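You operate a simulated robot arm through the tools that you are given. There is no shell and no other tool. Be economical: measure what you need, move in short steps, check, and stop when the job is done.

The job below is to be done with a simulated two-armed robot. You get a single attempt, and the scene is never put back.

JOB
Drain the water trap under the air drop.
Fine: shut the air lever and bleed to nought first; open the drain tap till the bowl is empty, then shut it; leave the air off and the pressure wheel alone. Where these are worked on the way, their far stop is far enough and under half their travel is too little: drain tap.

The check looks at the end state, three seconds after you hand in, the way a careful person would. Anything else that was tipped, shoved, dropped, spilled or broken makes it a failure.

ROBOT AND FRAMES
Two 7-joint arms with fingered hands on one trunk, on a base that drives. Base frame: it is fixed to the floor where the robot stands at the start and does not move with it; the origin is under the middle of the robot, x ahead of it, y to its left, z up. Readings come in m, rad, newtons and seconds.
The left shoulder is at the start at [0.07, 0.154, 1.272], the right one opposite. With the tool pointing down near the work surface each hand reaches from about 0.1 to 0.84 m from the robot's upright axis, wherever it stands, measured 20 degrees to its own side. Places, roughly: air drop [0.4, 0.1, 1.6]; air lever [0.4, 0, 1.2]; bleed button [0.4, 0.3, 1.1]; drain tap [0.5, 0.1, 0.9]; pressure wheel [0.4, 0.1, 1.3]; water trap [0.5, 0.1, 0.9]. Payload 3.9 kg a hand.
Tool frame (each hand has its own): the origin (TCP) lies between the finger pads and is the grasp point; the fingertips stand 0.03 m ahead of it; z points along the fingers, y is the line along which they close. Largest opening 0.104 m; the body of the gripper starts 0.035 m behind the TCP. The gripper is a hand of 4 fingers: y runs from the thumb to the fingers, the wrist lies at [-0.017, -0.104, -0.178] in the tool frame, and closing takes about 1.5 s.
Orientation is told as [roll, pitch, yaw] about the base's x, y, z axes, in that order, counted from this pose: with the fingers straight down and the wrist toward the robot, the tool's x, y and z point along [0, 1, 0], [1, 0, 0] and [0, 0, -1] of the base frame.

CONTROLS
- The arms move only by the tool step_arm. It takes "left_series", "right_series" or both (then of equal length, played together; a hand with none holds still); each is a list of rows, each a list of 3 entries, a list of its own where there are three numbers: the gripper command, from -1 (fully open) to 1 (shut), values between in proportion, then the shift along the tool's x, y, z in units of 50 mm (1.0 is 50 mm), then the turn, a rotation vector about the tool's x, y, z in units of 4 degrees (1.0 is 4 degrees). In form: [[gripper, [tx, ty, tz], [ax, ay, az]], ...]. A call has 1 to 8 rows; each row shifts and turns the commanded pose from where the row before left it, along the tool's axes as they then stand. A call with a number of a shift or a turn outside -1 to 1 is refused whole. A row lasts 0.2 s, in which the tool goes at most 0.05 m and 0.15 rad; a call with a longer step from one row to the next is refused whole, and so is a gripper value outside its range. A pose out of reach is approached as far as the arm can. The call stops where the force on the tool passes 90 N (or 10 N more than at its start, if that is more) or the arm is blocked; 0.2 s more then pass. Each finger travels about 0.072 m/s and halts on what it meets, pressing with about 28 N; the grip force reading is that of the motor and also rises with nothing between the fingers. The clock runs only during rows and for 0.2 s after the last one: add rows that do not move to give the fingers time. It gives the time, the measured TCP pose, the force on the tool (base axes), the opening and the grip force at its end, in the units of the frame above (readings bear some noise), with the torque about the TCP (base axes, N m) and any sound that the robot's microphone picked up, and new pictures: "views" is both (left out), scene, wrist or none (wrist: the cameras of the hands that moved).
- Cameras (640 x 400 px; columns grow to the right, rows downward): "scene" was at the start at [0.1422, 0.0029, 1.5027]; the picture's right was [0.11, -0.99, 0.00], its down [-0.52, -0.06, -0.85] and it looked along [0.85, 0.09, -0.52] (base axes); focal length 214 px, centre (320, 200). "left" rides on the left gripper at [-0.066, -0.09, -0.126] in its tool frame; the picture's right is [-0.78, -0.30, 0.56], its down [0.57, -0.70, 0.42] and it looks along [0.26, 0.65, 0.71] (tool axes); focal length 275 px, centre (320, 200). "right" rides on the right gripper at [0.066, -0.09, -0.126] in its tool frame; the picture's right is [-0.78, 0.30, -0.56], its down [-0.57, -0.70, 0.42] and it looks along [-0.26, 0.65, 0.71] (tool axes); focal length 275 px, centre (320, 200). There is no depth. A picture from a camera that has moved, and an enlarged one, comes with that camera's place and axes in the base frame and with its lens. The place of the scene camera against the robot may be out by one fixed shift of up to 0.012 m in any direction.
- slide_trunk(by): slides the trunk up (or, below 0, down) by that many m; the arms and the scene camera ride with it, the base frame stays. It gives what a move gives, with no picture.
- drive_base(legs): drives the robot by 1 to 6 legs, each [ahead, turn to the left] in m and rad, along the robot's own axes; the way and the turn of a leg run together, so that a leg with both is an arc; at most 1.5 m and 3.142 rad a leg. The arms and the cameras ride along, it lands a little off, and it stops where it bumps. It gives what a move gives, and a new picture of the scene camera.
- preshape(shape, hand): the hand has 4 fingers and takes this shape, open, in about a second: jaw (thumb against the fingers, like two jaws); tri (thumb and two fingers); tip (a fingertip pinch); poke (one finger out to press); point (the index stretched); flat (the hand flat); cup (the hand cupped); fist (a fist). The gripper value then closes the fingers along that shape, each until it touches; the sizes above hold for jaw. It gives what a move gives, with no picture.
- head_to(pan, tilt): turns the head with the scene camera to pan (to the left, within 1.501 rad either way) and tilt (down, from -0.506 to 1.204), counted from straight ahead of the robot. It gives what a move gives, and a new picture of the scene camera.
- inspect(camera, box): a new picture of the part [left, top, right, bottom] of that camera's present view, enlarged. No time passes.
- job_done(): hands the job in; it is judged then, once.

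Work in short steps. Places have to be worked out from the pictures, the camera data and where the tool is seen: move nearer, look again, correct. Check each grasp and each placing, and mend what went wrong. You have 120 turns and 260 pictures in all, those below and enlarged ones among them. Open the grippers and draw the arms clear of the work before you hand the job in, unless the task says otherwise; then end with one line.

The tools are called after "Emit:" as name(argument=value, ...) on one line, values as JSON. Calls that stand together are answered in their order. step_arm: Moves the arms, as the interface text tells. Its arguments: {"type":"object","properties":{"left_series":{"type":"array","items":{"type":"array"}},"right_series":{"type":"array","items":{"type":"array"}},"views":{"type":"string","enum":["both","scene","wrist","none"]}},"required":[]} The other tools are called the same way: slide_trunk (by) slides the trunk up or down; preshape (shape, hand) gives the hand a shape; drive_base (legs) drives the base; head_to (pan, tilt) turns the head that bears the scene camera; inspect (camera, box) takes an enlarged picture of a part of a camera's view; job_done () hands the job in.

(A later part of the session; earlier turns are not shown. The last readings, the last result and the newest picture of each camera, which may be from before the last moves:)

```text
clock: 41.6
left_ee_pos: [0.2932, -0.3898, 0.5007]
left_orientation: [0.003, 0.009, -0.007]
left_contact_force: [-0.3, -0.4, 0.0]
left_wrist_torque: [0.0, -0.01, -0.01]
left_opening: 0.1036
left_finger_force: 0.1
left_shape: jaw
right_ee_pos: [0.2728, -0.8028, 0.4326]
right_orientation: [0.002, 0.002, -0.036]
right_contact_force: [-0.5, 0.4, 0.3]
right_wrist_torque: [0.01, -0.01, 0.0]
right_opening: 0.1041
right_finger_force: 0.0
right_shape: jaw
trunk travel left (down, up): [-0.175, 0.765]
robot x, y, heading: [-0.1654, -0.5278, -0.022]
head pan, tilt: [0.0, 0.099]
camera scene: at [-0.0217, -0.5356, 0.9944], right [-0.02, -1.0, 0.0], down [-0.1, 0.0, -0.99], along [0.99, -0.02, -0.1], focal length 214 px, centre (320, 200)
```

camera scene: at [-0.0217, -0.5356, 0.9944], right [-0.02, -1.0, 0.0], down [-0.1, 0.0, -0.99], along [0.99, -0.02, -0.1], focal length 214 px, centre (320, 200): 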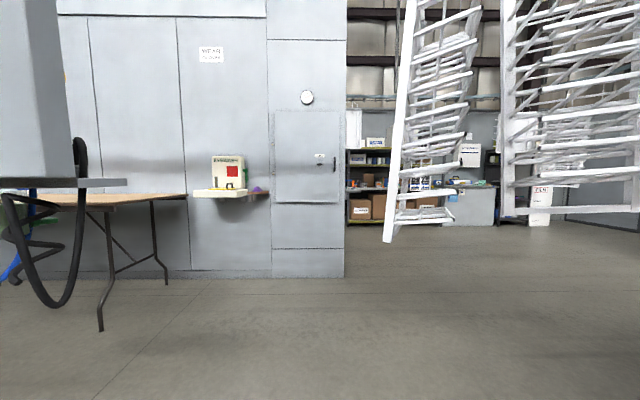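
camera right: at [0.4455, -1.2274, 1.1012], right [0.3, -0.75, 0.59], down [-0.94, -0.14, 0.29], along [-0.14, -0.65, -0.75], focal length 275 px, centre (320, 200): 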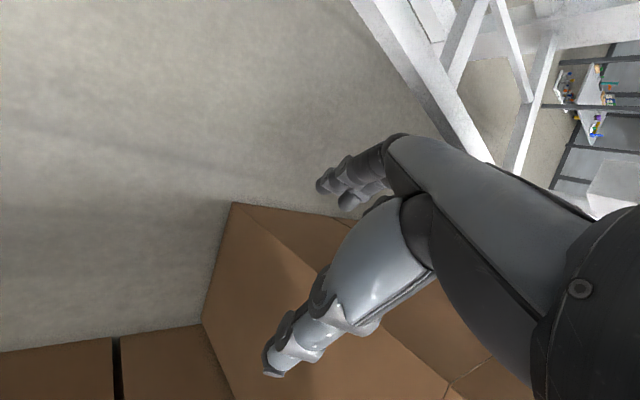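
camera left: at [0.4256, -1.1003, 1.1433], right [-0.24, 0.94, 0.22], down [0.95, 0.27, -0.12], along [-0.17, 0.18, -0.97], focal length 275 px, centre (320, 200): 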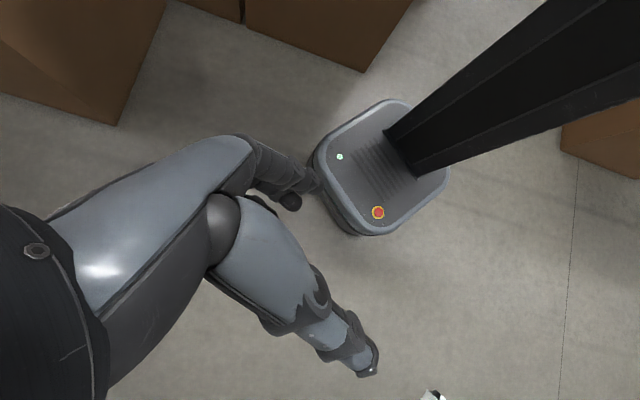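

The lane is clear below the racks. Drive straight ahead about 1.15 m.

Emit:
drive_base(legs=[[0, 0.02], [1.2, 0]])

Emit:
head_to(pan=1.4, tilt=0.0)

```text
clock: 46.3
left_ee_pos: [1.1503, -0.3081, 0.4819]
left_orientation: [-0.037, 0.001, 0.092]
left_contact_force: [-1.2, -1.3, -1.0]
left_wrist_torque: [0.1, -0.02, 0.0]
left_opening: 0.1041
left_finger_force: 0.0
left_shape: jaw
right_ee_pos: [1.1613, -0.7048, 0.4265]
right_orientation: [-0.002, 0.011, 0.096]
right_contact_force: [0.6, -0.7, 0.4]
right_wrist_torque: [-0.04, 0.0, 0.0]
right_opening: 0.1037
right_finger_force: 0.1
right_shape: jaw
trunk travel left (down, up): [-0.175, 0.765]
robot x, y, heading: [0.7169, -0.5158, 0.099]
head pan, tilt: [0.0, 0.099]
stopped in leg 2: the robot was blocked; the commanded pose is now the measured one
camera scene: at [0.899, -0.5216, 0.9854], right [0.1, -0.99, -0.02], down [-0.14, 0.0, -0.99], along [0.98, 0.11, -0.14], focal length 214 px, centre (320, 200)
```

scene: 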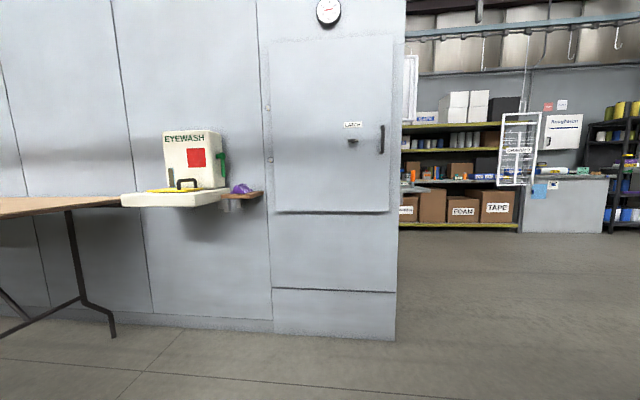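

```text
clock: 47.8
left_ee_pos: [1.1574, -0.3189, 0.4832]
left_orientation: [-0.029, 0.0, 0.072]
left_contact_force: [-0.2, 0.4, -0.4]
left_wrist_torque: [0.0, 0.01, -0.01]
left_opening: 0.1038
left_finger_force: 0.1
left_shape: jaw
right_ee_pos: [1.1635, -0.7121, 0.4223]
right_orientation: [0.005, 0.014, 0.083]
right_contact_force: [-0.6, 1.5, -0.2]
right_wrist_torque: [-0.03, -0.01, 0.0]
right_opening: 0.1039
right_finger_force: 0.1
right_shape: jaw
trunk travel left (down, up): [-0.175, 0.765]
robot x, y, heading: [0.7163, -0.5168, 0.105]
head pan, tilt: [1.4, 0.0]
camera scene: at [0.8179, -0.4438, 0.9978], right [1.0, -0.06, -0.05], down [-0.05, 0.02, -1.0], along [0.07, 1.0, 0.01], focal length 214 px, centre (320, 200)
```

scene: 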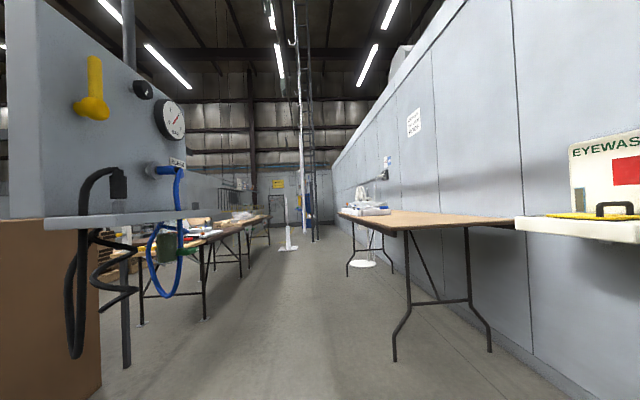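

I now see the working side: yellow lever, gauge, wheel, hoses. Something blocked the base; I look down to both sides.

Emit:
head_to(pan=1.5, tilt=0.8)

Emit:
head_to(pan=-1.5, tilt=0.2)

```text
clock: 49.0
left_ee_pos: [1.1567, -0.3209, 0.482]
left_orientation: [-0.028, 0.003, 0.074]
left_contact_force: [-0.4, -0.5, -0.3]
left_wrist_torque: [0.02, -0.01, 0.01]
left_opening: 0.1036
left_finger_force: 0.0
left_shape: jaw
right_ee_pos: [1.1646, -0.714, 0.4222]
right_orientation: [0.006, 0.014, 0.082]
right_contact_force: [0.3, 0.5, -0.7]
right_wrist_torque: [0.0, 0.02, -0.01]
right_opening: 0.1035
right_finger_force: 0.1
right_shape: jaw
trunk travel left (down, up): [-0.175, 0.765]
robot x, y, heading: [0.7144, -0.5148, 0.107]
head pan, tilt: [1.499, 0.799]
camera scene: at [0.8062, -0.4527, 0.9264], right [1.0, 0.04, -0.05], down [-0.01, -0.7, -0.71], along [-0.06, 0.71, -0.7], focal length 214 px, centre (320, 200)
```

scene: 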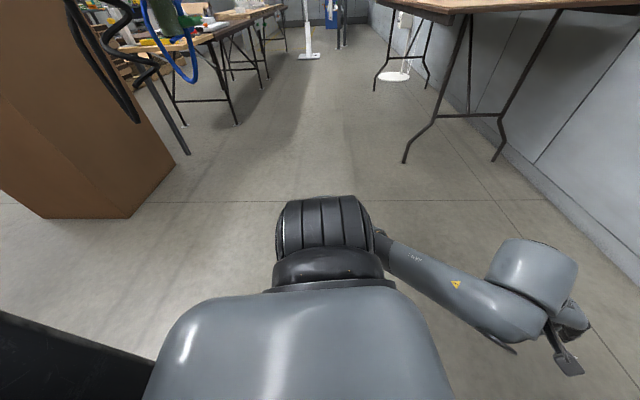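

```text
clock: 51.6
left_ee_pos: [1.158, -0.3201, 0.4839]
left_orientation: [-0.025, 0.001, 0.073]
left_contact_force: [-0.6, -0.2, 0.2]
left_wrist_torque: [0.04, 0.04, -0.02]
left_opening: 0.1036
left_finger_force: 0.0
left_shape: jaw
right_ee_pos: [1.1645, -0.7135, 0.4229]
right_orientation: [0.007, 0.013, 0.081]
right_contact_force: [-0.4, -0.1, -0.3]
right_wrist_torque: [0.04, 0.04, -0.02]
right_opening: 0.1038
right_finger_force: 0.1
right_shape: jaw
trunk travel left (down, up): [-0.175, 0.765]
robot x, y, heading: [0.7166, -0.5106, 0.106]
head pan, tilt: [-1.499, 0.201]
camera scene: at [0.8289, -0.6276, 0.976], right [-0.98, -0.18, 0.04], down [-0.08, 0.22, -0.97], along [0.17, -0.96, -0.23], focal length 214 px, centre (320, 200)
```

scene: 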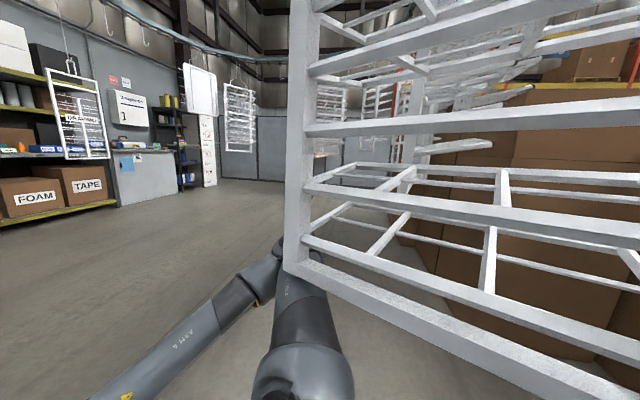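

The right elbow is touching the lower post of the ladder. Lowering the trunk another 0.16 m drops it clear.

Emit:
slide_trunk(by=-0.17)

Emit:
inspect(camera="scene", box=[0, 0, 640, 400])

```text
clock: 52.4
left_ee_pos: [1.1428, -0.3053, 0.4447]
left_orientation: [-0.021, 0.002, 0.101]
left_contact_force: [0.4, -1.0, -0.8]
left_wrist_torque: [0.05, 0.04, -0.01]
left_opening: 0.1039
left_finger_force: 0.2
left_shape: jaw
right_ee_pos: [1.1588, -0.7208, 0.4099]
right_orientation: [-0.026, -0.044, 0.059]
right_contact_force: [0.4, -0.1, -0.2]
right_wrist_torque: [0.04, 0.02, 0.01]
right_opening: 0.1036
right_finger_force: 0.1
right_shape: jaw
trunk travel left (down, up): [-0.134, 0.806]
robot x, y, heading: [0.7149, -0.5126, 0.113]
head pan, tilt: [-1.499, 0.201]
stopped: the arm was blocked; the commanded pose is now the measured one
```

```text
1.00 times, centred on (320, 200) of scene (not enlarged: the box is as wide or as high as the picture)
camera zoom: at [0.8342, -0.6156, 0.9459], right [-0.98, -0.18, 0.05], down [-0.09, 0.21, -0.97], along [0.17, -0.96, -0.22], focal length 214 px, centre (320, 200)
```

zoom: 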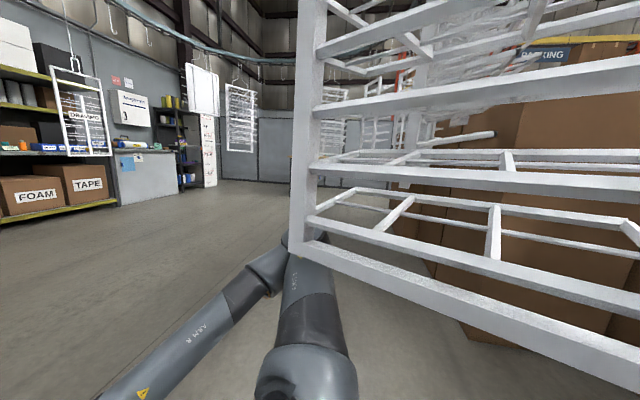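

The elbow is still wedged at the post. I back up slightly to relieve it.

Emit:
drive_base(legs=[[-0.1, 0]])

```text
clock: 53.1
left_ee_pos: [1.0908, -0.3084, 0.4385]
left_orientation: [0.019, -0.011, 0.088]
left_contact_force: [2.0, -1.5, 1.4]
left_wrist_torque: [0.12, 0.15, -0.01]
left_opening: 0.1037
left_finger_force: 0.0
left_shape: jaw
right_ee_pos: [1.143, -0.7146, 0.4283]
right_orientation: [0.007, -0.142, 0.022]
right_contact_force: [-0.8, -1.1, 1.0]
right_wrist_torque: [0.02, -0.01, -0.01]
right_opening: 0.1037
right_finger_force: 0.0
right_shape: jaw
trunk travel left (down, up): [-0.134, 0.806]
robot x, y, heading: [0.7117, -0.516, 0.142]
head pan, tilt: [-1.499, 0.201]
stopped in leg 1: the robot was blocked; the commanded pose is now the measured one
camera scene: at [0.8002, -0.6245, 0.9484], right [-0.98, -0.21, 0.01], down [-0.06, 0.21, -0.97], along [0.2, -0.95, -0.22], focal length 214 px, centre (320, 200)
```

scene: 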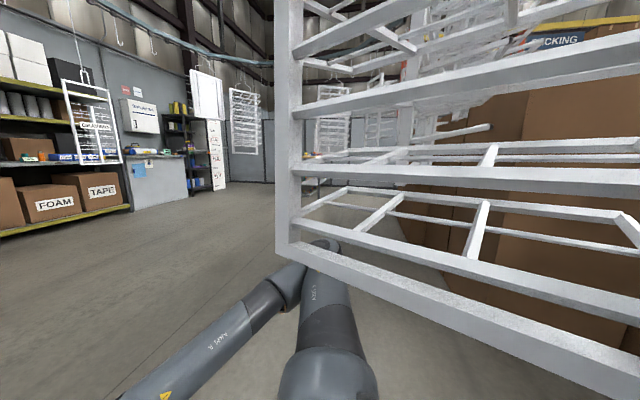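

The elbow now appears below the bottom bar. I try lowering again.

Emit:
slide_trunk(by=-0.12)

Emit:
inspect(camera="scene", box=[0, 0, 640, 400])

```text
clock: 53.4
left_ee_pos: [1.0803, -0.2735, 0.4232]
left_orientation: [0.175, -0.014, 0.033]
left_contact_force: [-0.8, 0.1, 0.0]
left_wrist_torque: [0.02, -0.03, -0.01]
left_opening: 0.1039
left_finger_force: 0.0
left_shape: jaw
right_ee_pos: [1.1463, -0.7181, 0.4304]
right_orientation: [0.187, -0.161, -0.156]
right_contact_force: [-0.5, 1.4, -0.1]
right_wrist_torque: [-0.03, -0.04, -0.01]
right_opening: 0.1038
right_finger_force: 0.0
right_shape: jaw
trunk travel left (down, up): [-0.135, 0.805]
robot x, y, heading: [0.71, -0.5139, 0.134]
head pan, tilt: [-1.499, 0.201]
stopped: the arm was blocked; the commanded pose is now the measured one
```

```text
1.00 times, centred on (320, 200) of scene (not enlarged: the box is as wide or as high as the picture)
camera zoom: at [0.7893, -0.6153, 0.9338], right [-0.98, -0.2, 0.01], down [-0.05, 0.21, -0.98], along [0.2, -0.96, -0.21], focal length 214 px, centre (320, 200)
```

zoom: 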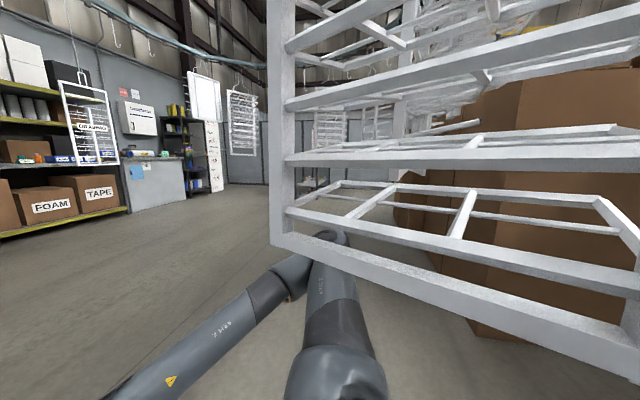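

Let the arms settle with hold rows.

Emit:
step_arm(left_series=[[-1, [0, 0, 0], [0, 0, 0]], [-1, [0, 0, 0], [0, 0, 0]], [-1, [0, 0, 0], [0, 0, 0]]], right_series=[[-1, [0, 0, 0], [0, 0, 0]], [-1, [0, 0, 0], [0, 0, 0]], [-1, [0, 0, 0], [0, 0, 0]]], views="scene")

```text
clock: 53.8
left_ee_pos: [1.0788, -0.2678, 0.4159]
left_orientation: [0.255, 0.004, 0.009]
left_contact_force: [0.8, -1.0, -0.9]
left_wrist_torque: [0.02, -0.03, 0.0]
left_opening: 0.1038
left_finger_force: 0.1
left_shape: jaw
right_ee_pos: [1.1492, -0.7235, 0.4224]
right_orientation: [0.199, -0.156, -0.17]
right_contact_force: [0.0, 0.7, 0.4]
right_wrist_torque: [-0.09, -0.05, -0.02]
right_opening: 0.1044
right_finger_force: 0.1
right_shape: jaw
trunk travel left (down, up): [-0.135, 0.805]
robot x, y, heading: [0.7087, -0.5147, 0.149]
head pan, tilt: [-1.499, 0.201]
stopped in row 1 (left hand): the arm was blocked; the commanded pose is now the measured one
camera scene: at [0.792, -0.6195, 0.9287], right [-0.98, -0.22, 0.01], down [-0.06, 0.21, -0.98], along [0.21, -0.95, -0.22], focal length 214 px, centre (320, 200)
```

scene: 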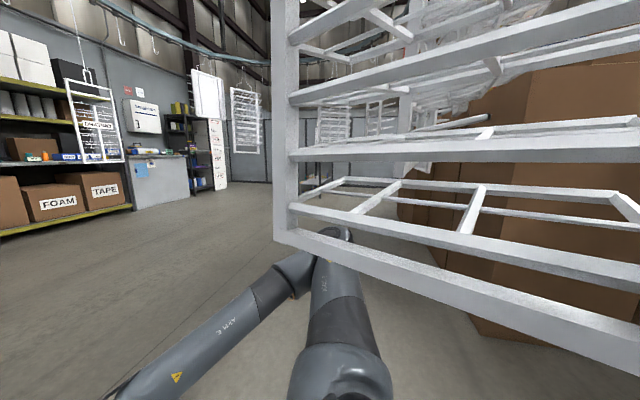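

Something holds the left arm too. I try raising and extending both hands a little.

Emit:
step_arm(left_series=[[-1, [0, 0.4, -0.5], [0, 0, 0]], [-1, [0, 0.4, -0.5], [0, 0, 0]], [-1, [0, 0.4, -0.5], [0, 0, 0]], [-1, [0, 0.4, -0.5], [0, 0, 0]]], views="scene")

Emit:
head_to(pan=0.3, tilt=1.1)

```text
clock: 54.1
left_ee_pos: [1.0839, -0.2681, 0.4194]
left_orientation: [0.26, 0.031, 0.016]
left_contact_force: [-0.3, -0.2, -1.6]
left_wrist_torque: [0.03, -0.01, 0.0]
left_opening: 0.1039
left_finger_force: 0.1
left_shape: jaw
right_ee_pos: [1.1551, -0.725, 0.4289]
right_orientation: [0.213, -0.166, -0.179]
right_contact_force: [-0.8, -0.1, 0.5]
right_wrist_torque: [0.0, 0.02, 0.06]
right_opening: 0.1042
right_finger_force: 0.1
right_shape: jaw
trunk travel left (down, up): [-0.135, 0.805]
robot x, y, heading: [0.7119, -0.5145, 0.167]
head pan, tilt: [-1.499, 0.201]
stopped in row 1 (right hand): the arm was blocked; the commanded pose is now the measured one
camera scene: at [0.797, -0.6197, 0.9298], right [-0.97, -0.24, 0.01], down [-0.06, 0.21, -0.97], along [0.23, -0.95, -0.22], focal length 214 px, centre (320, 200)
```

scene: 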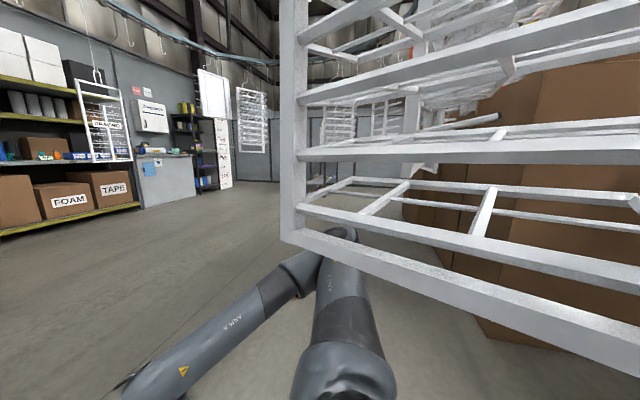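

```text
clock: 55.9
left_ee_pos: [1.0846, -0.2768, 0.4196]
left_orientation: [0.231, 0.033, 0.014]
left_contact_force: [-0.1, 0.4, -0.5]
left_wrist_torque: [0.0, -0.02, -0.04]
left_opening: 0.1041
left_finger_force: 0.1
left_shape: jaw
right_ee_pos: [1.1509, -0.7245, 0.4258]
right_orientation: [0.208, -0.153, -0.167]
right_contact_force: [0.4, -0.3, -0.8]
right_wrist_torque: [0.01, -0.03, 0.01]
right_opening: 0.1036
right_finger_force: 0.2
right_shape: jaw
trunk travel left (down, up): [-0.135, 0.805]
robot x, y, heading: [0.7093, -0.5117, 0.178]
head pan, tilt: [0.3, 1.1]
camera scene: at [0.832, -0.4997, 0.8597], right [0.46, -0.89, -0.03], down [-0.8, -0.4, -0.45], along [0.39, 0.23, -0.89], focal length 214 px, centre (320, 200)
```

scene: 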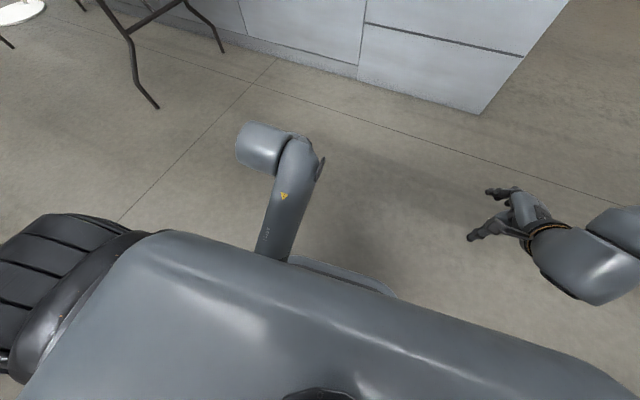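

I look closely at the right elbow by the post.

Emit:
head_to(pan=-1.4, tilt=0.5)

Emit:
inspect(camera="scene", box=[200, 80, 440, 230])

Emit:
inspect(camera="right", box=[0, 0, 640, 400])

```text
clock: 57.6
left_ee_pos: [1.0848, -0.2757, 0.423]
left_orientation: [0.232, 0.029, 0.015]
left_contact_force: [-0.2, 0.1, 0.0]
left_wrist_torque: [0.0, 0.04, 0.03]
left_opening: 0.104
left_finger_force: 0.0
left_shape: jaw
right_ee_pos: [1.1515, -0.7229, 0.4293]
right_orientation: [0.2, -0.154, -0.166]
right_contact_force: [1.0, -0.4, 0.8]
right_wrist_torque: [-0.01, -0.06, -0.02]
right_opening: 0.104
right_finger_force: 0.1
right_shape: jaw
trunk travel left (down, up): [-0.135, 0.805]
robot x, y, heading: [0.7101, -0.509, 0.176]
head pan, tilt: [-1.4, 0.499]
camera scene: at [0.8085, -0.6159, 0.9071], right [-0.94, -0.34, 0.01], down [-0.18, 0.48, -0.86], along [0.29, -0.81, -0.51], focal length 214 px, centre (320, 200)
```

scene: 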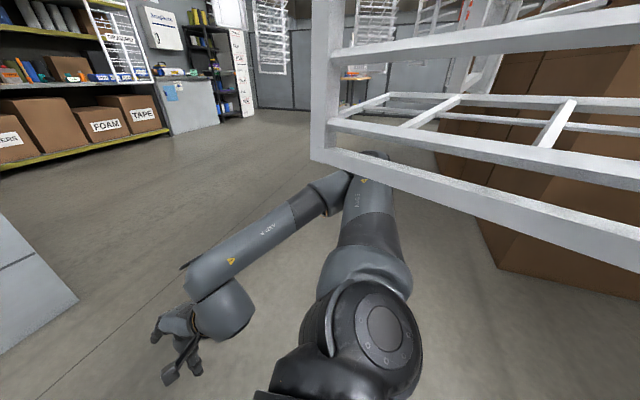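

```text
2.67 times, centred on (320, 155) of scene
camera zoom: at [0.8085, -0.6159, 0.9071], right [-0.94, -0.34, 0.01], down [-0.18, 0.48, -0.86], along [0.29, -0.81, -0.51], focal length 572 px, centre (320, 320)
```

zoom: 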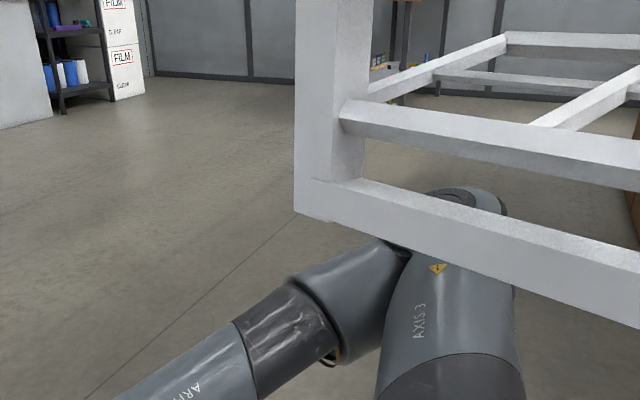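

```text
1.00 times, centred on (320, 200) of right (not enlarged: the box is as wide or as high as the picture)
camera zoom: at [1.05, -0.6666, 0.5503], right [0.09, -0.9, 0.43], down [-0.68, -0.37, -0.63], along [0.73, -0.24, -0.64], focal length 275 px, centre (320, 200)
```

zoom: 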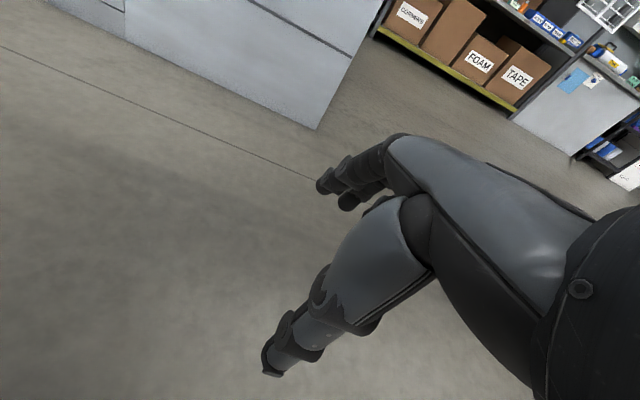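

The elbow sits under and behind the bottom bar; down should be free. I try a smaller slide down.

Emit:
slide_trunk(by=-0.05)

Emit:
inspect(camera="scene", box=[200, 80, 440, 230])

```text
clock: 58.0
left_ee_pos: [1.0825, -0.2743, 0.4243]
left_orientation: [0.22, 0.012, 0.003]
left_contact_force: [-0.7, 0.8, 0.7]
left_wrist_torque: [-0.03, -0.02, 0.0]
left_opening: 0.1039
left_finger_force: 0.2
left_shape: jaw
right_ee_pos: [1.1454, -0.727, 0.4383]
right_orientation: [0.196, -0.167, -0.183]
right_contact_force: [-0.2, 0.3, 0.7]
right_wrist_torque: [-0.01, 0.02, -0.03]
right_opening: 0.1038
right_finger_force: 0.1
right_shape: jaw
trunk travel left (down, up): [-0.127, 0.813]
robot x, y, heading: [0.7083, -0.5055, 0.18]
head pan, tilt: [-1.4, 0.499]
stopped: the arm was blocked; the commanded pose is now the measured one
```

```text
2.67 times, centred on (320, 155) of scene
camera zoom: at [0.7947, -0.6135, 0.9074], right [-0.94, -0.34, -0.01], down [-0.16, 0.47, -0.87], along [0.3, -0.81, -0.5], focal length 572 px, centre (320, 320)
```

zoom: 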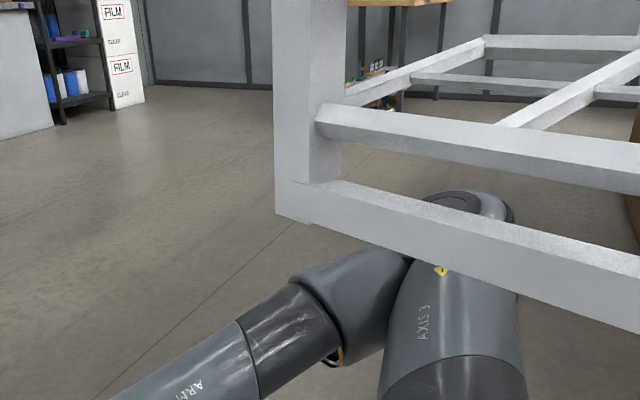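

I try lowering the right hand, which should bring the elbow down out of the frame.

Emit:
step_arm(right_series=[[-1, [0, 0.3, 0.6], [0, 0, 0]], [-1, [0, 0.3, 0.6], [0, 0, 0]], [-1, [0, 0.3, 0.6], [0, 0, 0]], [-1, [0, 0.3, 0.6], [0, 0, 0]]], views="scene")

```text
clock: 58.5
left_ee_pos: [1.0765, -0.2738, 0.4221]
left_orientation: [0.219, 0.004, 0.007]
left_contact_force: [0.2, 0.0, 0.1]
left_wrist_torque: [0.01, 0.01, -0.01]
left_opening: 0.1039
left_finger_force: 0.1
left_shape: jaw
right_ee_pos: [1.1865, -0.7886, 0.4145]
right_orientation: [0.49, -0.14, -0.598]
right_contact_force: [-0.7, -0.6, -0.2]
right_wrist_torque: [0.04, -0.02, -0.01]
right_opening: 0.1038
right_finger_force: 0.0
right_shape: jaw
trunk travel left (down, up): [-0.127, 0.813]
robot x, y, heading: [0.711, -0.5072, 0.121]
head pan, tilt: [-1.4, 0.499]
stopped in row 2 (right hand): the arm was blocked; the commanded pose is now the measured one
camera scene: at [0.7817, -0.6266, 0.9007], right [-0.96, -0.29, -0.01], down [-0.13, 0.49, -0.86], along [0.25, -0.82, -0.51], focal length 214 px, centre (320, 200)
```

scene: 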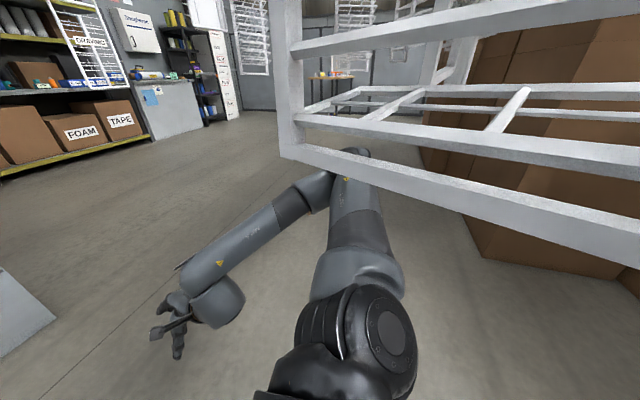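

The arm is moving and the elbow slipping off. I repeat.

Emit:
step_arm(right_series=[[-1, [0, 0.3, 0.6], [0, 0, 0]], [-1, [0, 0.3, 0.6], [0, 0, 0]], [-1, [0, 0.3, 0.6], [0, 0, 0]], [-1, [0, 0.3, 0.6], [0, 0, 0]]], views="none")

Emit:
slide_trunk(by=-0.1)

Emit:
inspect(camera="scene", box=[0, 0, 640, 400])

```text
clock: 59.0
left_ee_pos: [1.0732, -0.2585, 0.4174]
left_orientation: [0.266, 0.01, -0.012]
left_contact_force: [0.6, -1.2, 0.1]
left_wrist_torque: [0.01, -0.01, 0.02]
left_opening: 0.1037
left_finger_force: 0.1
left_shape: jaw
right_ee_pos: [1.2035, -0.8511, 0.3952]
right_orientation: [0.718, 0.001, -0.95]
right_contact_force: [-0.9, 0.0, 0.2]
right_wrist_torque: [0.0, -0.01, -0.02]
right_opening: 0.1037
right_finger_force: 0.1
right_shape: jaw
trunk travel left (down, up): [-0.127, 0.813]
robot x, y, heading: [0.7033, -0.5067, 0.1]
head pan, tilt: [-1.4, 0.499]
stopped in row 2 (right hand): the arm was blocked; the commanded pose is now the measured one
```

```text
clock: 59.7
left_ee_pos: [1.0659, -0.2017, 0.3833]
left_orientation: [0.401, 0.059, -0.032]
left_contact_force: [0.9, -6.6, -2.4]
left_wrist_torque: [0.3, 0.09, 0.14]
left_opening: 0.1041
left_finger_force: 0.1
left_shape: jaw
right_ee_pos: [1.2198, -0.8053, 0.3743]
right_orientation: [0.626, -0.053, -0.845]
right_contact_force: [-0.6, 0.9, -0.2]
right_wrist_torque: [-0.04, -0.03, 0.0]
right_opening: 0.1039
right_finger_force: 0.1
right_shape: jaw
trunk travel left (down, up): [-0.094, 0.846]
robot x, y, heading: [0.709, -0.507, 0.124]
head pan, tilt: [-1.4, 0.499]
stopped: the arm was blocked; the commanded pose is now the measured one
```

```text
1.00 times, centred on (320, 200) of scene (not enlarged: the box is as wide or as high as the picture)
camera zoom: at [0.805, -0.6342, 0.8798], right [-0.96, -0.29, 0.01], down [-0.16, 0.5, -0.85], along [0.24, -0.82, -0.52], focal length 214 px, centre (320, 200)
```

zoom: 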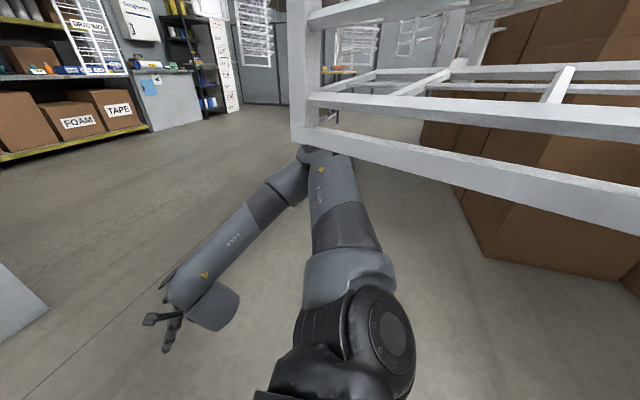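

The elbow is now below the bar. Slide down once more.

Emit:
slide_trunk(by=-0.08)

Emit:
step_arm(left_series=[[-1, [0, 0, 0], [0, 0, 0]], [-1, [0, 0, 0], [0, 0, 0]], [-1, [0, 0, 0], [0, 0, 0]]], right_series=[[-1, [0, 0, 0], [0, 0, 0]], [-1, [0, 0, 0], [0, 0, 0]], [-1, [0, 0, 0], [0, 0, 0]]], views="scene")

```text
clock: 60.8
left_ee_pos: [1.0667, -0.2263, 0.3162]
left_orientation: [0.309, 0.027, -0.021]
left_contact_force: [-0.4, 0.0, -0.5]
left_wrist_torque: [0.0, -0.03, 0.03]
left_opening: 0.1038
left_finger_force: 0.2
left_shape: jaw
right_ee_pos: [1.2101, -0.818, 0.3118]
right_orientation: [0.663, -0.051, -0.88]
right_contact_force: [0.2, 0.3, -0.1]
right_wrist_torque: [-0.01, -0.02, -0.01]
right_opening: 0.1041
right_finger_force: 0.1
right_shape: jaw
trunk travel left (down, up): [-0.014, 0.926]
robot x, y, heading: [0.7071, -0.5041, 0.106]
head pan, tilt: [-1.4, 0.499]
```

```text
clock: 61.6
left_ee_pos: [1.0682, -0.2265, 0.3165]
left_orientation: [0.312, 0.026, -0.023]
left_contact_force: [0.5, -0.1, -0.1]
left_wrist_torque: [0.0, 0.05, 0.01]
left_opening: 0.1039
left_finger_force: 0.1
left_shape: jaw
right_ee_pos: [1.2095, -0.8175, 0.3124]
right_orientation: [0.662, -0.049, -0.879]
right_contact_force: [0.0, 0.2, 0.2]
right_wrist_torque: [0.01, 0.0, 0.01]
right_opening: 0.1039
right_finger_force: 0.0
right_shape: jaw
trunk travel left (down, up): [-0.014, 0.926]
robot x, y, heading: [0.7062, -0.5048, 0.112]
head pan, tilt: [-1.4, 0.499]
camera scene: at [0.7847, -0.6138, 0.8097], right [-0.96, -0.27, 0.0], down [-0.13, 0.48, -0.87], along [0.24, -0.83, -0.5], focal length 214 px, centre (320, 200)
```

scene: 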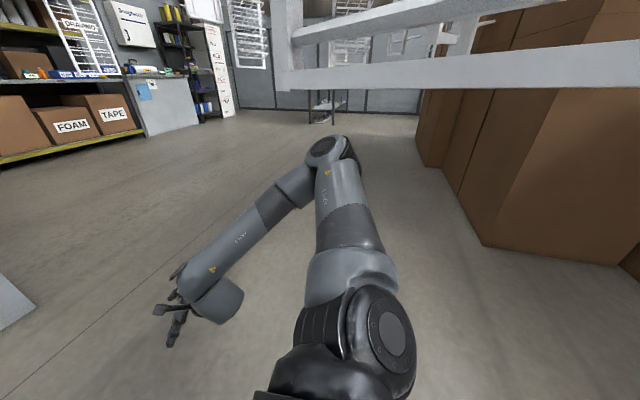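

Free of the ladder. Drive ahead ~0.4 m and look back at the racks and panel.

Emit:
drive_base(legs=[[0.42, 0]])

Emit:
head_to(pan=1.5, tilt=0.0)

```text
clock: 64.2
left_ee_pos: [1.4746, -0.1729, 0.3179]
left_orientation: [0.372, 0.039, -0.044]
left_contact_force: [0.2, 0.4, 0.2]
left_wrist_torque: [0.01, 0.0, 0.01]
left_opening: 0.1039
left_finger_force: 0.0
left_shape: jaw
right_ee_pos: [1.6189, -0.7746, 0.3109]
right_orientation: [0.663, -0.049, -0.882]
right_contact_force: [1.0, -0.2, -0.2]
right_wrist_torque: [0.01, 0.01, -0.03]
right_opening: 0.1041
right_finger_force: 0.0
right_shape: jaw
trunk travel left (down, up): [-0.014, 0.926]
robot x, y, heading: [1.113, -0.4628, 0.107]
head pan, tilt: [-1.4, 0.499]
camera scene: at [1.1938, -0.5705, 0.8097], right [-0.96, -0.27, 0.0], down [-0.13, 0.48, -0.87], along [0.24, -0.83, -0.5], focal length 214 px, centre (320, 200)
```

scene: 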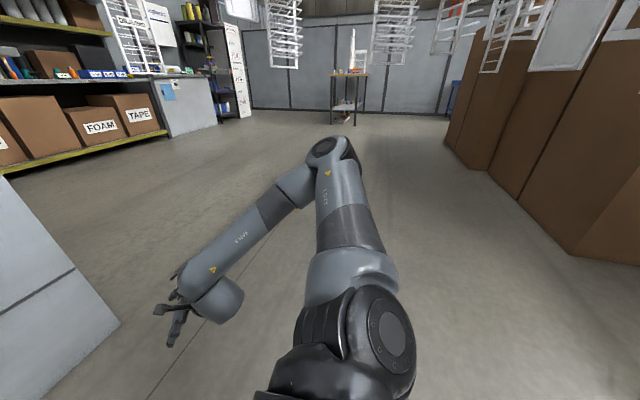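

```text
clock: 66.7
left_ee_pos: [1.474, -0.1738, 0.3163]
left_orientation: [0.377, 0.042, -0.044]
left_contact_force: [0.5, -0.7, -0.2]
left_wrist_torque: [-0.01, 0.02, -0.01]
left_opening: 0.104
left_finger_force: 0.0
left_shape: jaw
right_ee_pos: [1.6185, -0.7758, 0.3097]
right_orientation: [0.666, -0.046, -0.882]
right_contact_force: [-0.4, 0.2, 0.0]
right_wrist_torque: [0.0, -0.03, 0.01]
right_opening: 0.1042
right_finger_force: 0.0
right_shape: jaw
trunk travel left (down, up): [-0.014, 0.926]
robot x, y, heading: [1.1157, -0.4612, 0.101]
head pan, tilt: [1.499, 0.0]
camera scene: at [1.1663, -0.3959, 0.8597], right [1.0, 0.03, 0.0], down [0.0, 0.03, -1.0], along [-0.03, 1.0, 0.03], focal length 214 px, centre (320, 200)
```

scene: 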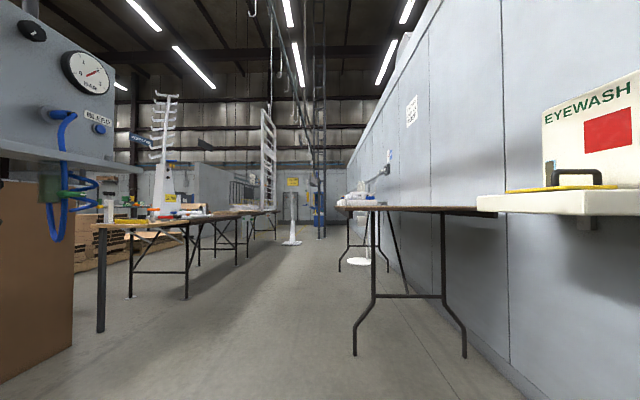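

Now turn left, move alongside in front of the panel and face it.

Emit:
drive_base(legs=[[0, 1.47], [0.57, 0], [0, 1.57]])

Emit:
head_to(pan=0.0, tilt=-0.3)

```text
clock: 77.2
left_ee_pos: [0.7247, -0.1346, 0.3156]
left_orientation: [0.378, 0.045, 2.934]
left_contact_force: [0.7, 0.1, 0.9]
left_wrist_torque: [-0.02, -0.01, 0.0]
left_opening: 0.1041
left_finger_force: 0.1
left_shape: jaw
right_ee_pos: [0.6783, 0.4851, 0.3094]
right_orientation: [0.665, -0.047, 2.097]
right_contact_force: [-0.3, -0.2, -0.2]
right_wrist_torque: [0.01, -0.01, 0.01]
right_opening: 0.1038
right_finger_force: 0.1
right_shape: jaw
trunk travel left (down, up): [-0.014, 0.926]
robot x, y, heading: [1.1238, 0.0961, 3.087]
head pan, tilt: [1.499, 0.0]
camera scene: at [1.0679, 0.0229, 0.8595], right [-0.99, 0.13, 0.0], down [0.0, -0.03, -1.0], along [-0.13, -0.99, 0.03], focal length 214 px, centre (320, 200)
```

scene: 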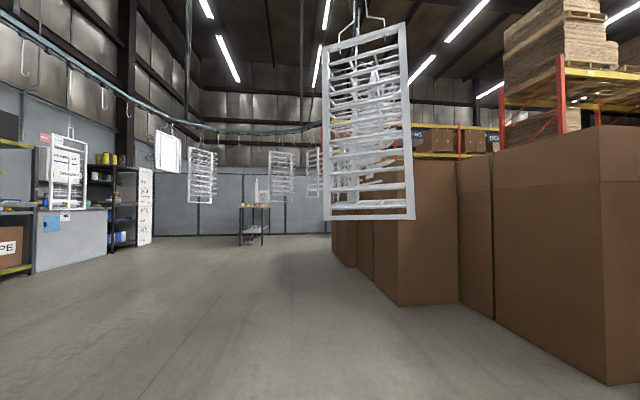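

```text
clock: 78.8
left_ee_pos: [0.7237, -0.1326, 0.3133]
left_orientation: [0.376, 0.05, 2.938]
left_contact_force: [0.1, 0.4, -0.4]
left_wrist_torque: [0.03, -0.01, -0.01]
left_opening: 0.104
left_finger_force: 0.1
left_shape: jaw
right_ee_pos: [0.6778, 0.4844, 0.3093]
right_orientation: [0.663, -0.046, 2.097]
right_contact_force: [-0.7, 0.2, -0.1]
right_wrist_torque: [0.03, -0.02, -0.04]
right_opening: 0.104
right_finger_force: 0.0
right_shape: jaw
trunk travel left (down, up): [-0.014, 0.926]
robot x, y, heading: [1.1267, 0.0977, 3.085]
head pan, tilt: [0.0, -0.3]
camera scene: at [1.0003, 0.1172, 0.8824], right [0.06, 1.0, -0.03], down [-0.3, -0.01, -0.96], along [-0.95, 0.06, 0.29], focal length 214 px, centre (320, 200)
```

scene: 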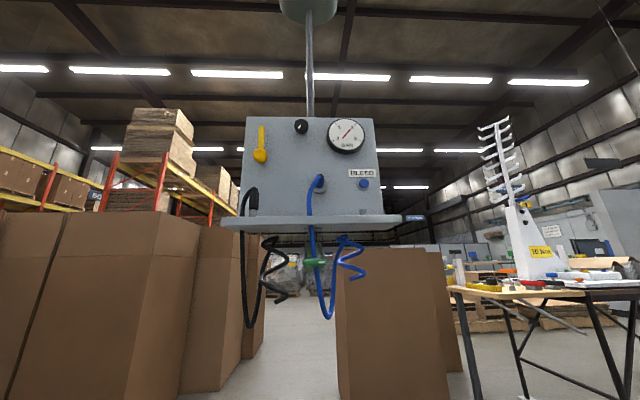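

The working face is in full view: yellow air lever, black pressure wheel, gauge, blue BLEED button, and the green drain tap under the trap. I straighten both hands while low.

Emit:
step_arm(left_series=[[-1, [0, 0, 0], [-0.05, -0.91, -0.37]], [-1, [0, 0, 0], [-0.05, -0.91, -0.37]], [-1, [0, 0, 0], [-0.05, -0.91, -0.37]], [-1, [0, 0, 0], [-0.05, -0.91, -0.37]], [-1, [0, 0, 0], [-0.05, -0.91, -0.37]], [-1, [0, 0, 0], [-0.05, -0.91, -0.37]], [-1, [0, 0, 0], [0, 0, 0]]], right_series=[[-1, [0, 0, 0], [0.377, -0.6, -0.957]], [-1, [0, 0, 0], [0.377, -0.6, -0.957]], [-1, [0, 0, 0], [0.377, -0.6, -0.957]], [-1, [0, 0, 0], [0.377, -0.6, -0.957]], [-1, [0, 0, 0], [0.377, -0.6, -0.957]], [-1, [0, 0, 0], [0.377, -0.6, -0.957]], [-1, [0, 0, 0], [0.377, -0.6, -0.957]]], views="none")

Emit:
step_arm(left_series=[[-1, [0, -0.5, 0], [0, 0, 0]], [-1, [0, 0, 0], [0, 0, 0]], [-1, [0, 0, 0], [0, 0, 0]], [-1, [0, 0, 0], [0, 0, 0]], [-1, [0, 0, 0], [0, 0, 0]], [-1, [0, 0, 0], [0, 0, 0]], [-1, [0, 0, 0], [0, 0, 0]]], right_series=[[-1, [0, 0, 0], [0.377, -0.6, -0.957]], [-1, [0, 0, 0], [0.377, -0.6, -0.957]], [-1, [0, 0, 0], [0.377, -0.6, -0.957]], [-1, [0, 0, 0], [0.377, -0.6, -0.957]], [-1, [0, 0, 0], [0.377, -0.6, -0.957]], [-1, [0, 0, 0], [0.377, -0.6, -0.957]], [-1, [0, 0, 0], [0.377, -0.6, -0.957]]], views="scene")

```text
clock: 79.4
left_ee_pos: [0.7289, -0.1622, 0.315]
left_orientation: [0.46, 0.086, 2.918]
left_contact_force: [-0.5, 1.1, -0.6]
left_wrist_torque: [0.0, -0.03, -0.02]
left_opening: 0.104
left_finger_force: 0.0
left_shape: jaw
right_ee_pos: [0.6779, 0.4848, 0.3066]
right_orientation: [0.584, -0.074, 2.218]
right_contact_force: [-0.3, 0.0, -0.3]
right_wrist_torque: [0.01, -0.03, -0.02]
right_opening: 0.1038
right_finger_force: 0.1
right_shape: jaw
trunk travel left (down, up): [-0.014, 0.926]
robot x, y, heading: [1.1218, 0.0966, 3.085]
head pan, tilt: [0.0, -0.3]
stopped in row 2 (left hand): the arm was blocked; the commanded pose is now the measured one
```

```text
clock: 81.0
left_ee_pos: [0.7293, -0.1632, 0.313]
left_orientation: [0.454, 0.09, 2.917]
left_contact_force: [-0.6, 0.6, 0.5]
left_wrist_torque: [0.03, -0.03, 0.0]
left_opening: 0.1041
left_finger_force: 0.0
left_shape: jaw
left hand out of reach, approached as far as the arm can: row 1
right_ee_pos: [0.6786, 0.4843, 0.3099]
right_orientation: [0.238, -0.096, 2.723]
right_contact_force: [-0.4, 0.4, -0.1]
right_wrist_torque: [0.01, -0.04, 0.0]
right_opening: 0.1038
right_finger_force: 0.1
right_shape: jaw
trunk travel left (down, up): [-0.014, 0.926]
robot x, y, heading: [1.1256, 0.0965, 3.084]
head pan, tilt: [0.0, -0.3]
camera scene: at [0.9999, 0.1177, 0.8821], right [0.06, 1.0, -0.03], down [-0.3, -0.01, -0.96], along [-0.95, 0.06, 0.29], focal length 214 px, centre (320, 200)
```

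scene: 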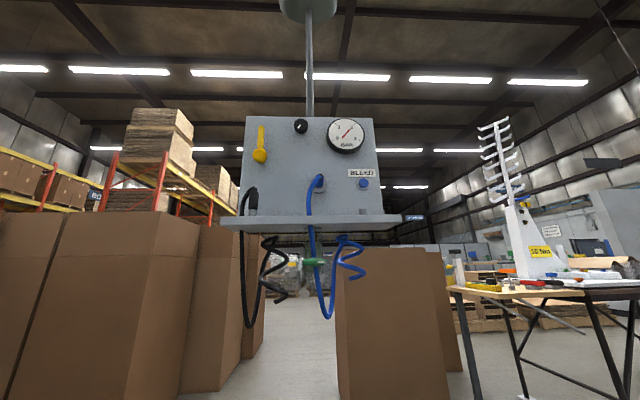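

The left arm was limited by the base down here. I raise the trunk 0.4 m; hands are ~0.15 m in front of the shelf.

Emit:
slide_trunk(by=0.4)

Emit:
head_to(pan=0.0, tilt=0.2)

```text
clock: 84.8
left_ee_pos: [0.7281, -0.1682, 0.6919]
left_orientation: [0.432, 0.085, 2.915]
left_contact_force: [0.9, -0.1, -0.4]
left_wrist_torque: [0.0, 0.0, -0.05]
left_opening: 0.1038
left_finger_force: 0.1
left_shape: jaw
right_ee_pos: [0.6787, 0.4796, 0.7052]
right_orientation: [0.216, -0.104, 2.725]
right_contact_force: [-0.4, 0.2, 0.3]
right_wrist_torque: [-0.01, 0.0, 0.02]
right_opening: 0.104
right_finger_force: 0.1
right_shape: jaw
trunk travel left (down, up): [-0.414, 0.526]
robot x, y, heading: [1.1242, 0.0989, 3.081]
head pan, tilt: [0.0, -0.3]
```

```text
clock: 85.7
left_ee_pos: [0.7291, -0.1684, 0.6911]
left_orientation: [0.431, 0.085, 2.914]
left_contact_force: [0.7, 0.0, -0.5]
left_wrist_torque: [-0.03, -0.03, 0.01]
left_opening: 0.1039
left_finger_force: 0.1
left_shape: jaw
right_ee_pos: [0.6785, 0.48, 0.7035]
right_orientation: [0.216, -0.105, 2.724]
right_contact_force: [1.2, 0.4, -0.3]
right_wrist_torque: [-0.01, 0.02, -0.03]
right_opening: 0.1039
right_finger_force: 0.1
right_shape: jaw
trunk travel left (down, up): [-0.414, 0.526]
robot x, y, heading: [1.1267, 0.0931, 3.086]
head pan, tilt: [0.0, 0.201]
camera scene: at [0.9852, 0.0982, 1.2239], right [0.06, 1.0, 0.0], down [0.2, -0.01, -0.98], along [-0.98, 0.06, -0.2], focal length 214 px, centre (320, 200)
```

scene: 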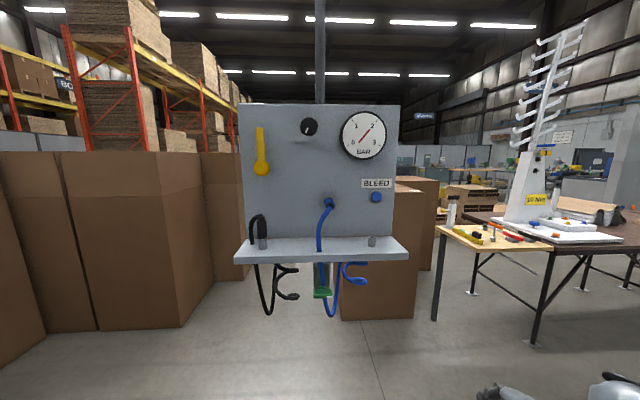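

A clear frontal view. I straighten both hands and zoom on the panel.

Emit:
step_arm(left_series=[[-1, [0, 0, 0], [-0.1, -0.9, -0.39]], [-1, [0, 0, 0], [-0.1, -0.9, -0.39]], [-1, [0, 0, 0], [-0.1, -0.9, -0.39]], [-1, [0, 0, 0], [-0.1, -0.9, -0.39]], [-1, [0, 0, 0], [-0.1, -0.9, -0.39]], [-1, [0, 0, 0], [-0.1, -0.9, -0.39]], [-1, [0, 0, 0], [-0.1, -0.9, -0.39]]], right_series=[[-1, [0, 0, 0], [0.29, -0.4, -0.71]], [-1, [0, 0, 0], [0.29, -0.4, -0.71]], [-1, [0, 0, 0], [0.29, -0.4, -0.71]], [-1, [0, 0, 0], [0.29, -0.4, -0.71]], [-1, [0, 0, 0], [0.29, -0.4, -0.71]], [-1, [0, 0, 0], [0.29, -0.4, -0.71]], [-1, [0, 0, 0], [0.29, -0.4, -0.71]]], views="none")

Emit:
inspect(camera="scene", box=[220, 90, 420, 215])

Emit:
inspect(camera="scene", box=[240, 215, 400, 315])

```text
clock: 86.3
left_ee_pos: [0.7285, -0.1981, 0.6985]
left_orientation: [0.522, 0.115, 2.905]
left_contact_force: [0.7, -0.1, 0.1]
left_wrist_torque: [0.03, 0.03, 0.0]
left_opening: 0.104
left_finger_force: 0.0
left_shape: jaw
right_ee_pos: [0.679, 0.4796, 0.7049]
right_orientation: [0.167, -0.088, 2.799]
right_contact_force: [-0.4, 0.5, -0.5]
right_wrist_torque: [-0.03, 0.0, 0.01]
right_opening: 0.1042
right_finger_force: 0.0
right_shape: jaw
trunk travel left (down, up): [-0.414, 0.526]
robot x, y, heading: [1.1246, 0.0975, 3.081]
head pan, tilt: [0.0, 0.201]
stopped in row 2 (left hand): the arm was blocked; the commanded pose is now the measured one
```

```text
3.20 times, centred on (320, 152) of scene
camera zoom: at [0.9851, 0.0983, 1.2238], right [0.06, 1.0, 0.0], down [0.2, -0.01, -0.98], along [-0.98, 0.06, -0.2], focal length 686 px, centre (320, 352)
```

zoom: 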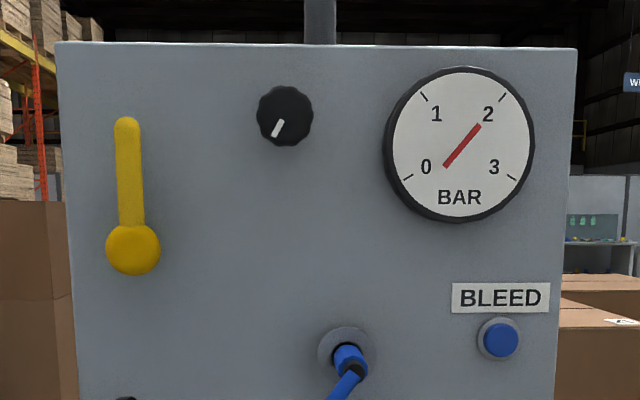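

```text
4.00 times, centred on (320, 265) of scene
camera zoom: at [0.9851, 0.0983, 1.2238], right [0.06, 1.0, 0.0], down [0.2, -0.01, -0.98], along [-0.98, 0.06, -0.2], focal length 858 px, centre (320, -60)
```

zoom: 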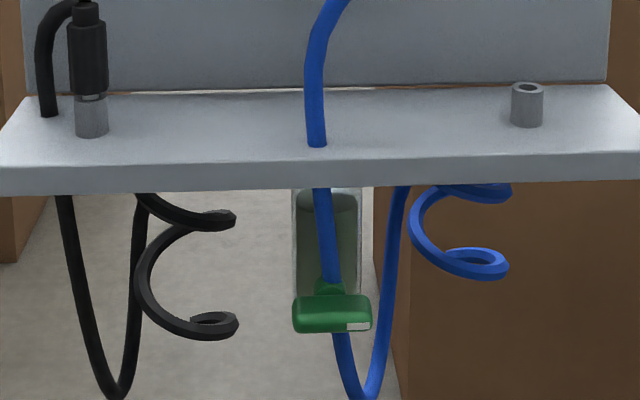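

Gauge shows ~2 bar; lever handle points up. The left arm seems jammed against its own body, so I look at it.

Emit:
head_to(pan=0.6, tilt=0.95)

```text
clock: 87.4
left_ee_pos: [0.7288, -0.2002, 0.6971]
left_orientation: [0.521, 0.115, 2.907]
left_contact_force: [1.0, 0.7, 0.1]
left_wrist_torque: [0.01, 0.02, 0.02]
left_opening: 0.1041
left_finger_force: 0.0
left_shape: jaw
right_ee_pos: [0.6788, 0.4804, 0.7051]
right_orientation: [0.167, -0.089, 2.796]
right_contact_force: [0.3, 0.4, -0.9]
right_wrist_torque: [-0.02, -0.01, -0.02]
right_opening: 0.1042
right_finger_force: 0.1
right_shape: jaw
trunk travel left (down, up): [-0.414, 0.526]
robot x, y, heading: [1.1247, 0.0982, 3.08]
head pan, tilt: [0.6, 0.949]
camera scene: at [1.0159, 0.0553, 1.1587], right [-0.52, 0.86, 0.0], down [0.7, 0.42, -0.58], along [-0.5, -0.3, -0.81], focal length 214 px, centre (320, 200)
```

scene: 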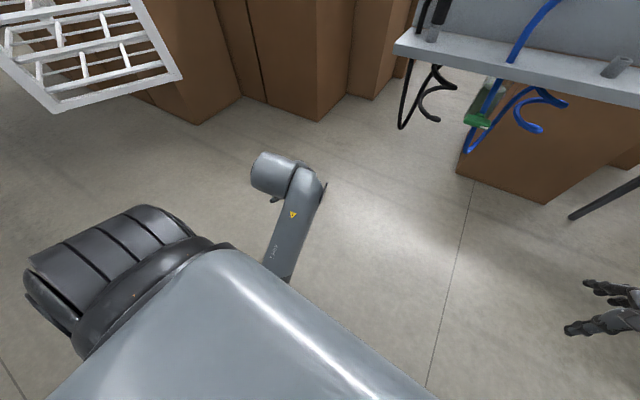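

The left elbow is folded under the chest. I bring the left hand forward, outward and up to unfold it (staying beside the shelf).

Emit:
step_arm(left_series=[[-1, [0.5, 0.5, -0.6], [0, 0, 0]], [-1, [0.5, 0.5, -0.6], [0, 0, 0]], [-1, [0.3, 0.5, -0.6], [0, 0, 0]], [-1, [0, 0.3, -0.6], [0, 0, 0]]], views="scene")

```text
clock: 88.4
left_ee_pos: [0.6267, -0.1709, 0.8223]
left_orientation: [0.519, 0.116, 2.906]
left_contact_force: [0.3, -0.2, 0.8]
left_wrist_torque: [-0.02, 0.01, 0.03]
left_opening: 0.1041
left_finger_force: 0.1
left_shape: jaw
right_ee_pos: [0.6788, 0.4807, 0.704]
right_orientation: [0.167, -0.089, 2.797]
right_contact_force: [0.4, -0.1, -0.1]
right_wrist_torque: [0.01, 0.02, 0.01]
right_opening: 0.1041
right_finger_force: 0.1
right_shape: jaw
trunk travel left (down, up): [-0.414, 0.526]
robot x, y, heading: [1.1244, 0.0956, 3.084]
head pan, tilt: [0.6, 0.949]
camera scene: at [1.0158, 0.0559, 1.1586], right [-0.52, 0.86, 0.0], down [0.7, 0.42, -0.58], along [-0.5, -0.3, -0.81], focal length 214 px, centre (320, 200)
```

scene: 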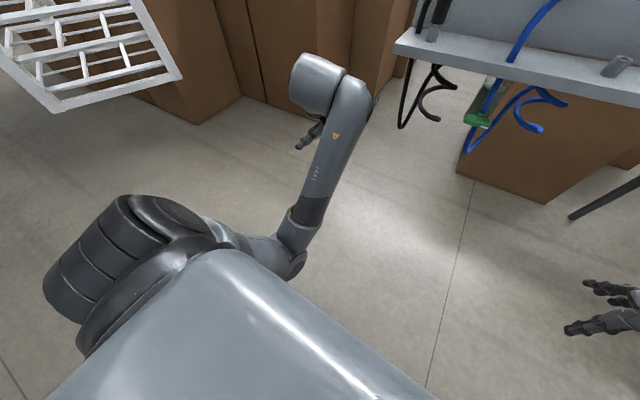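

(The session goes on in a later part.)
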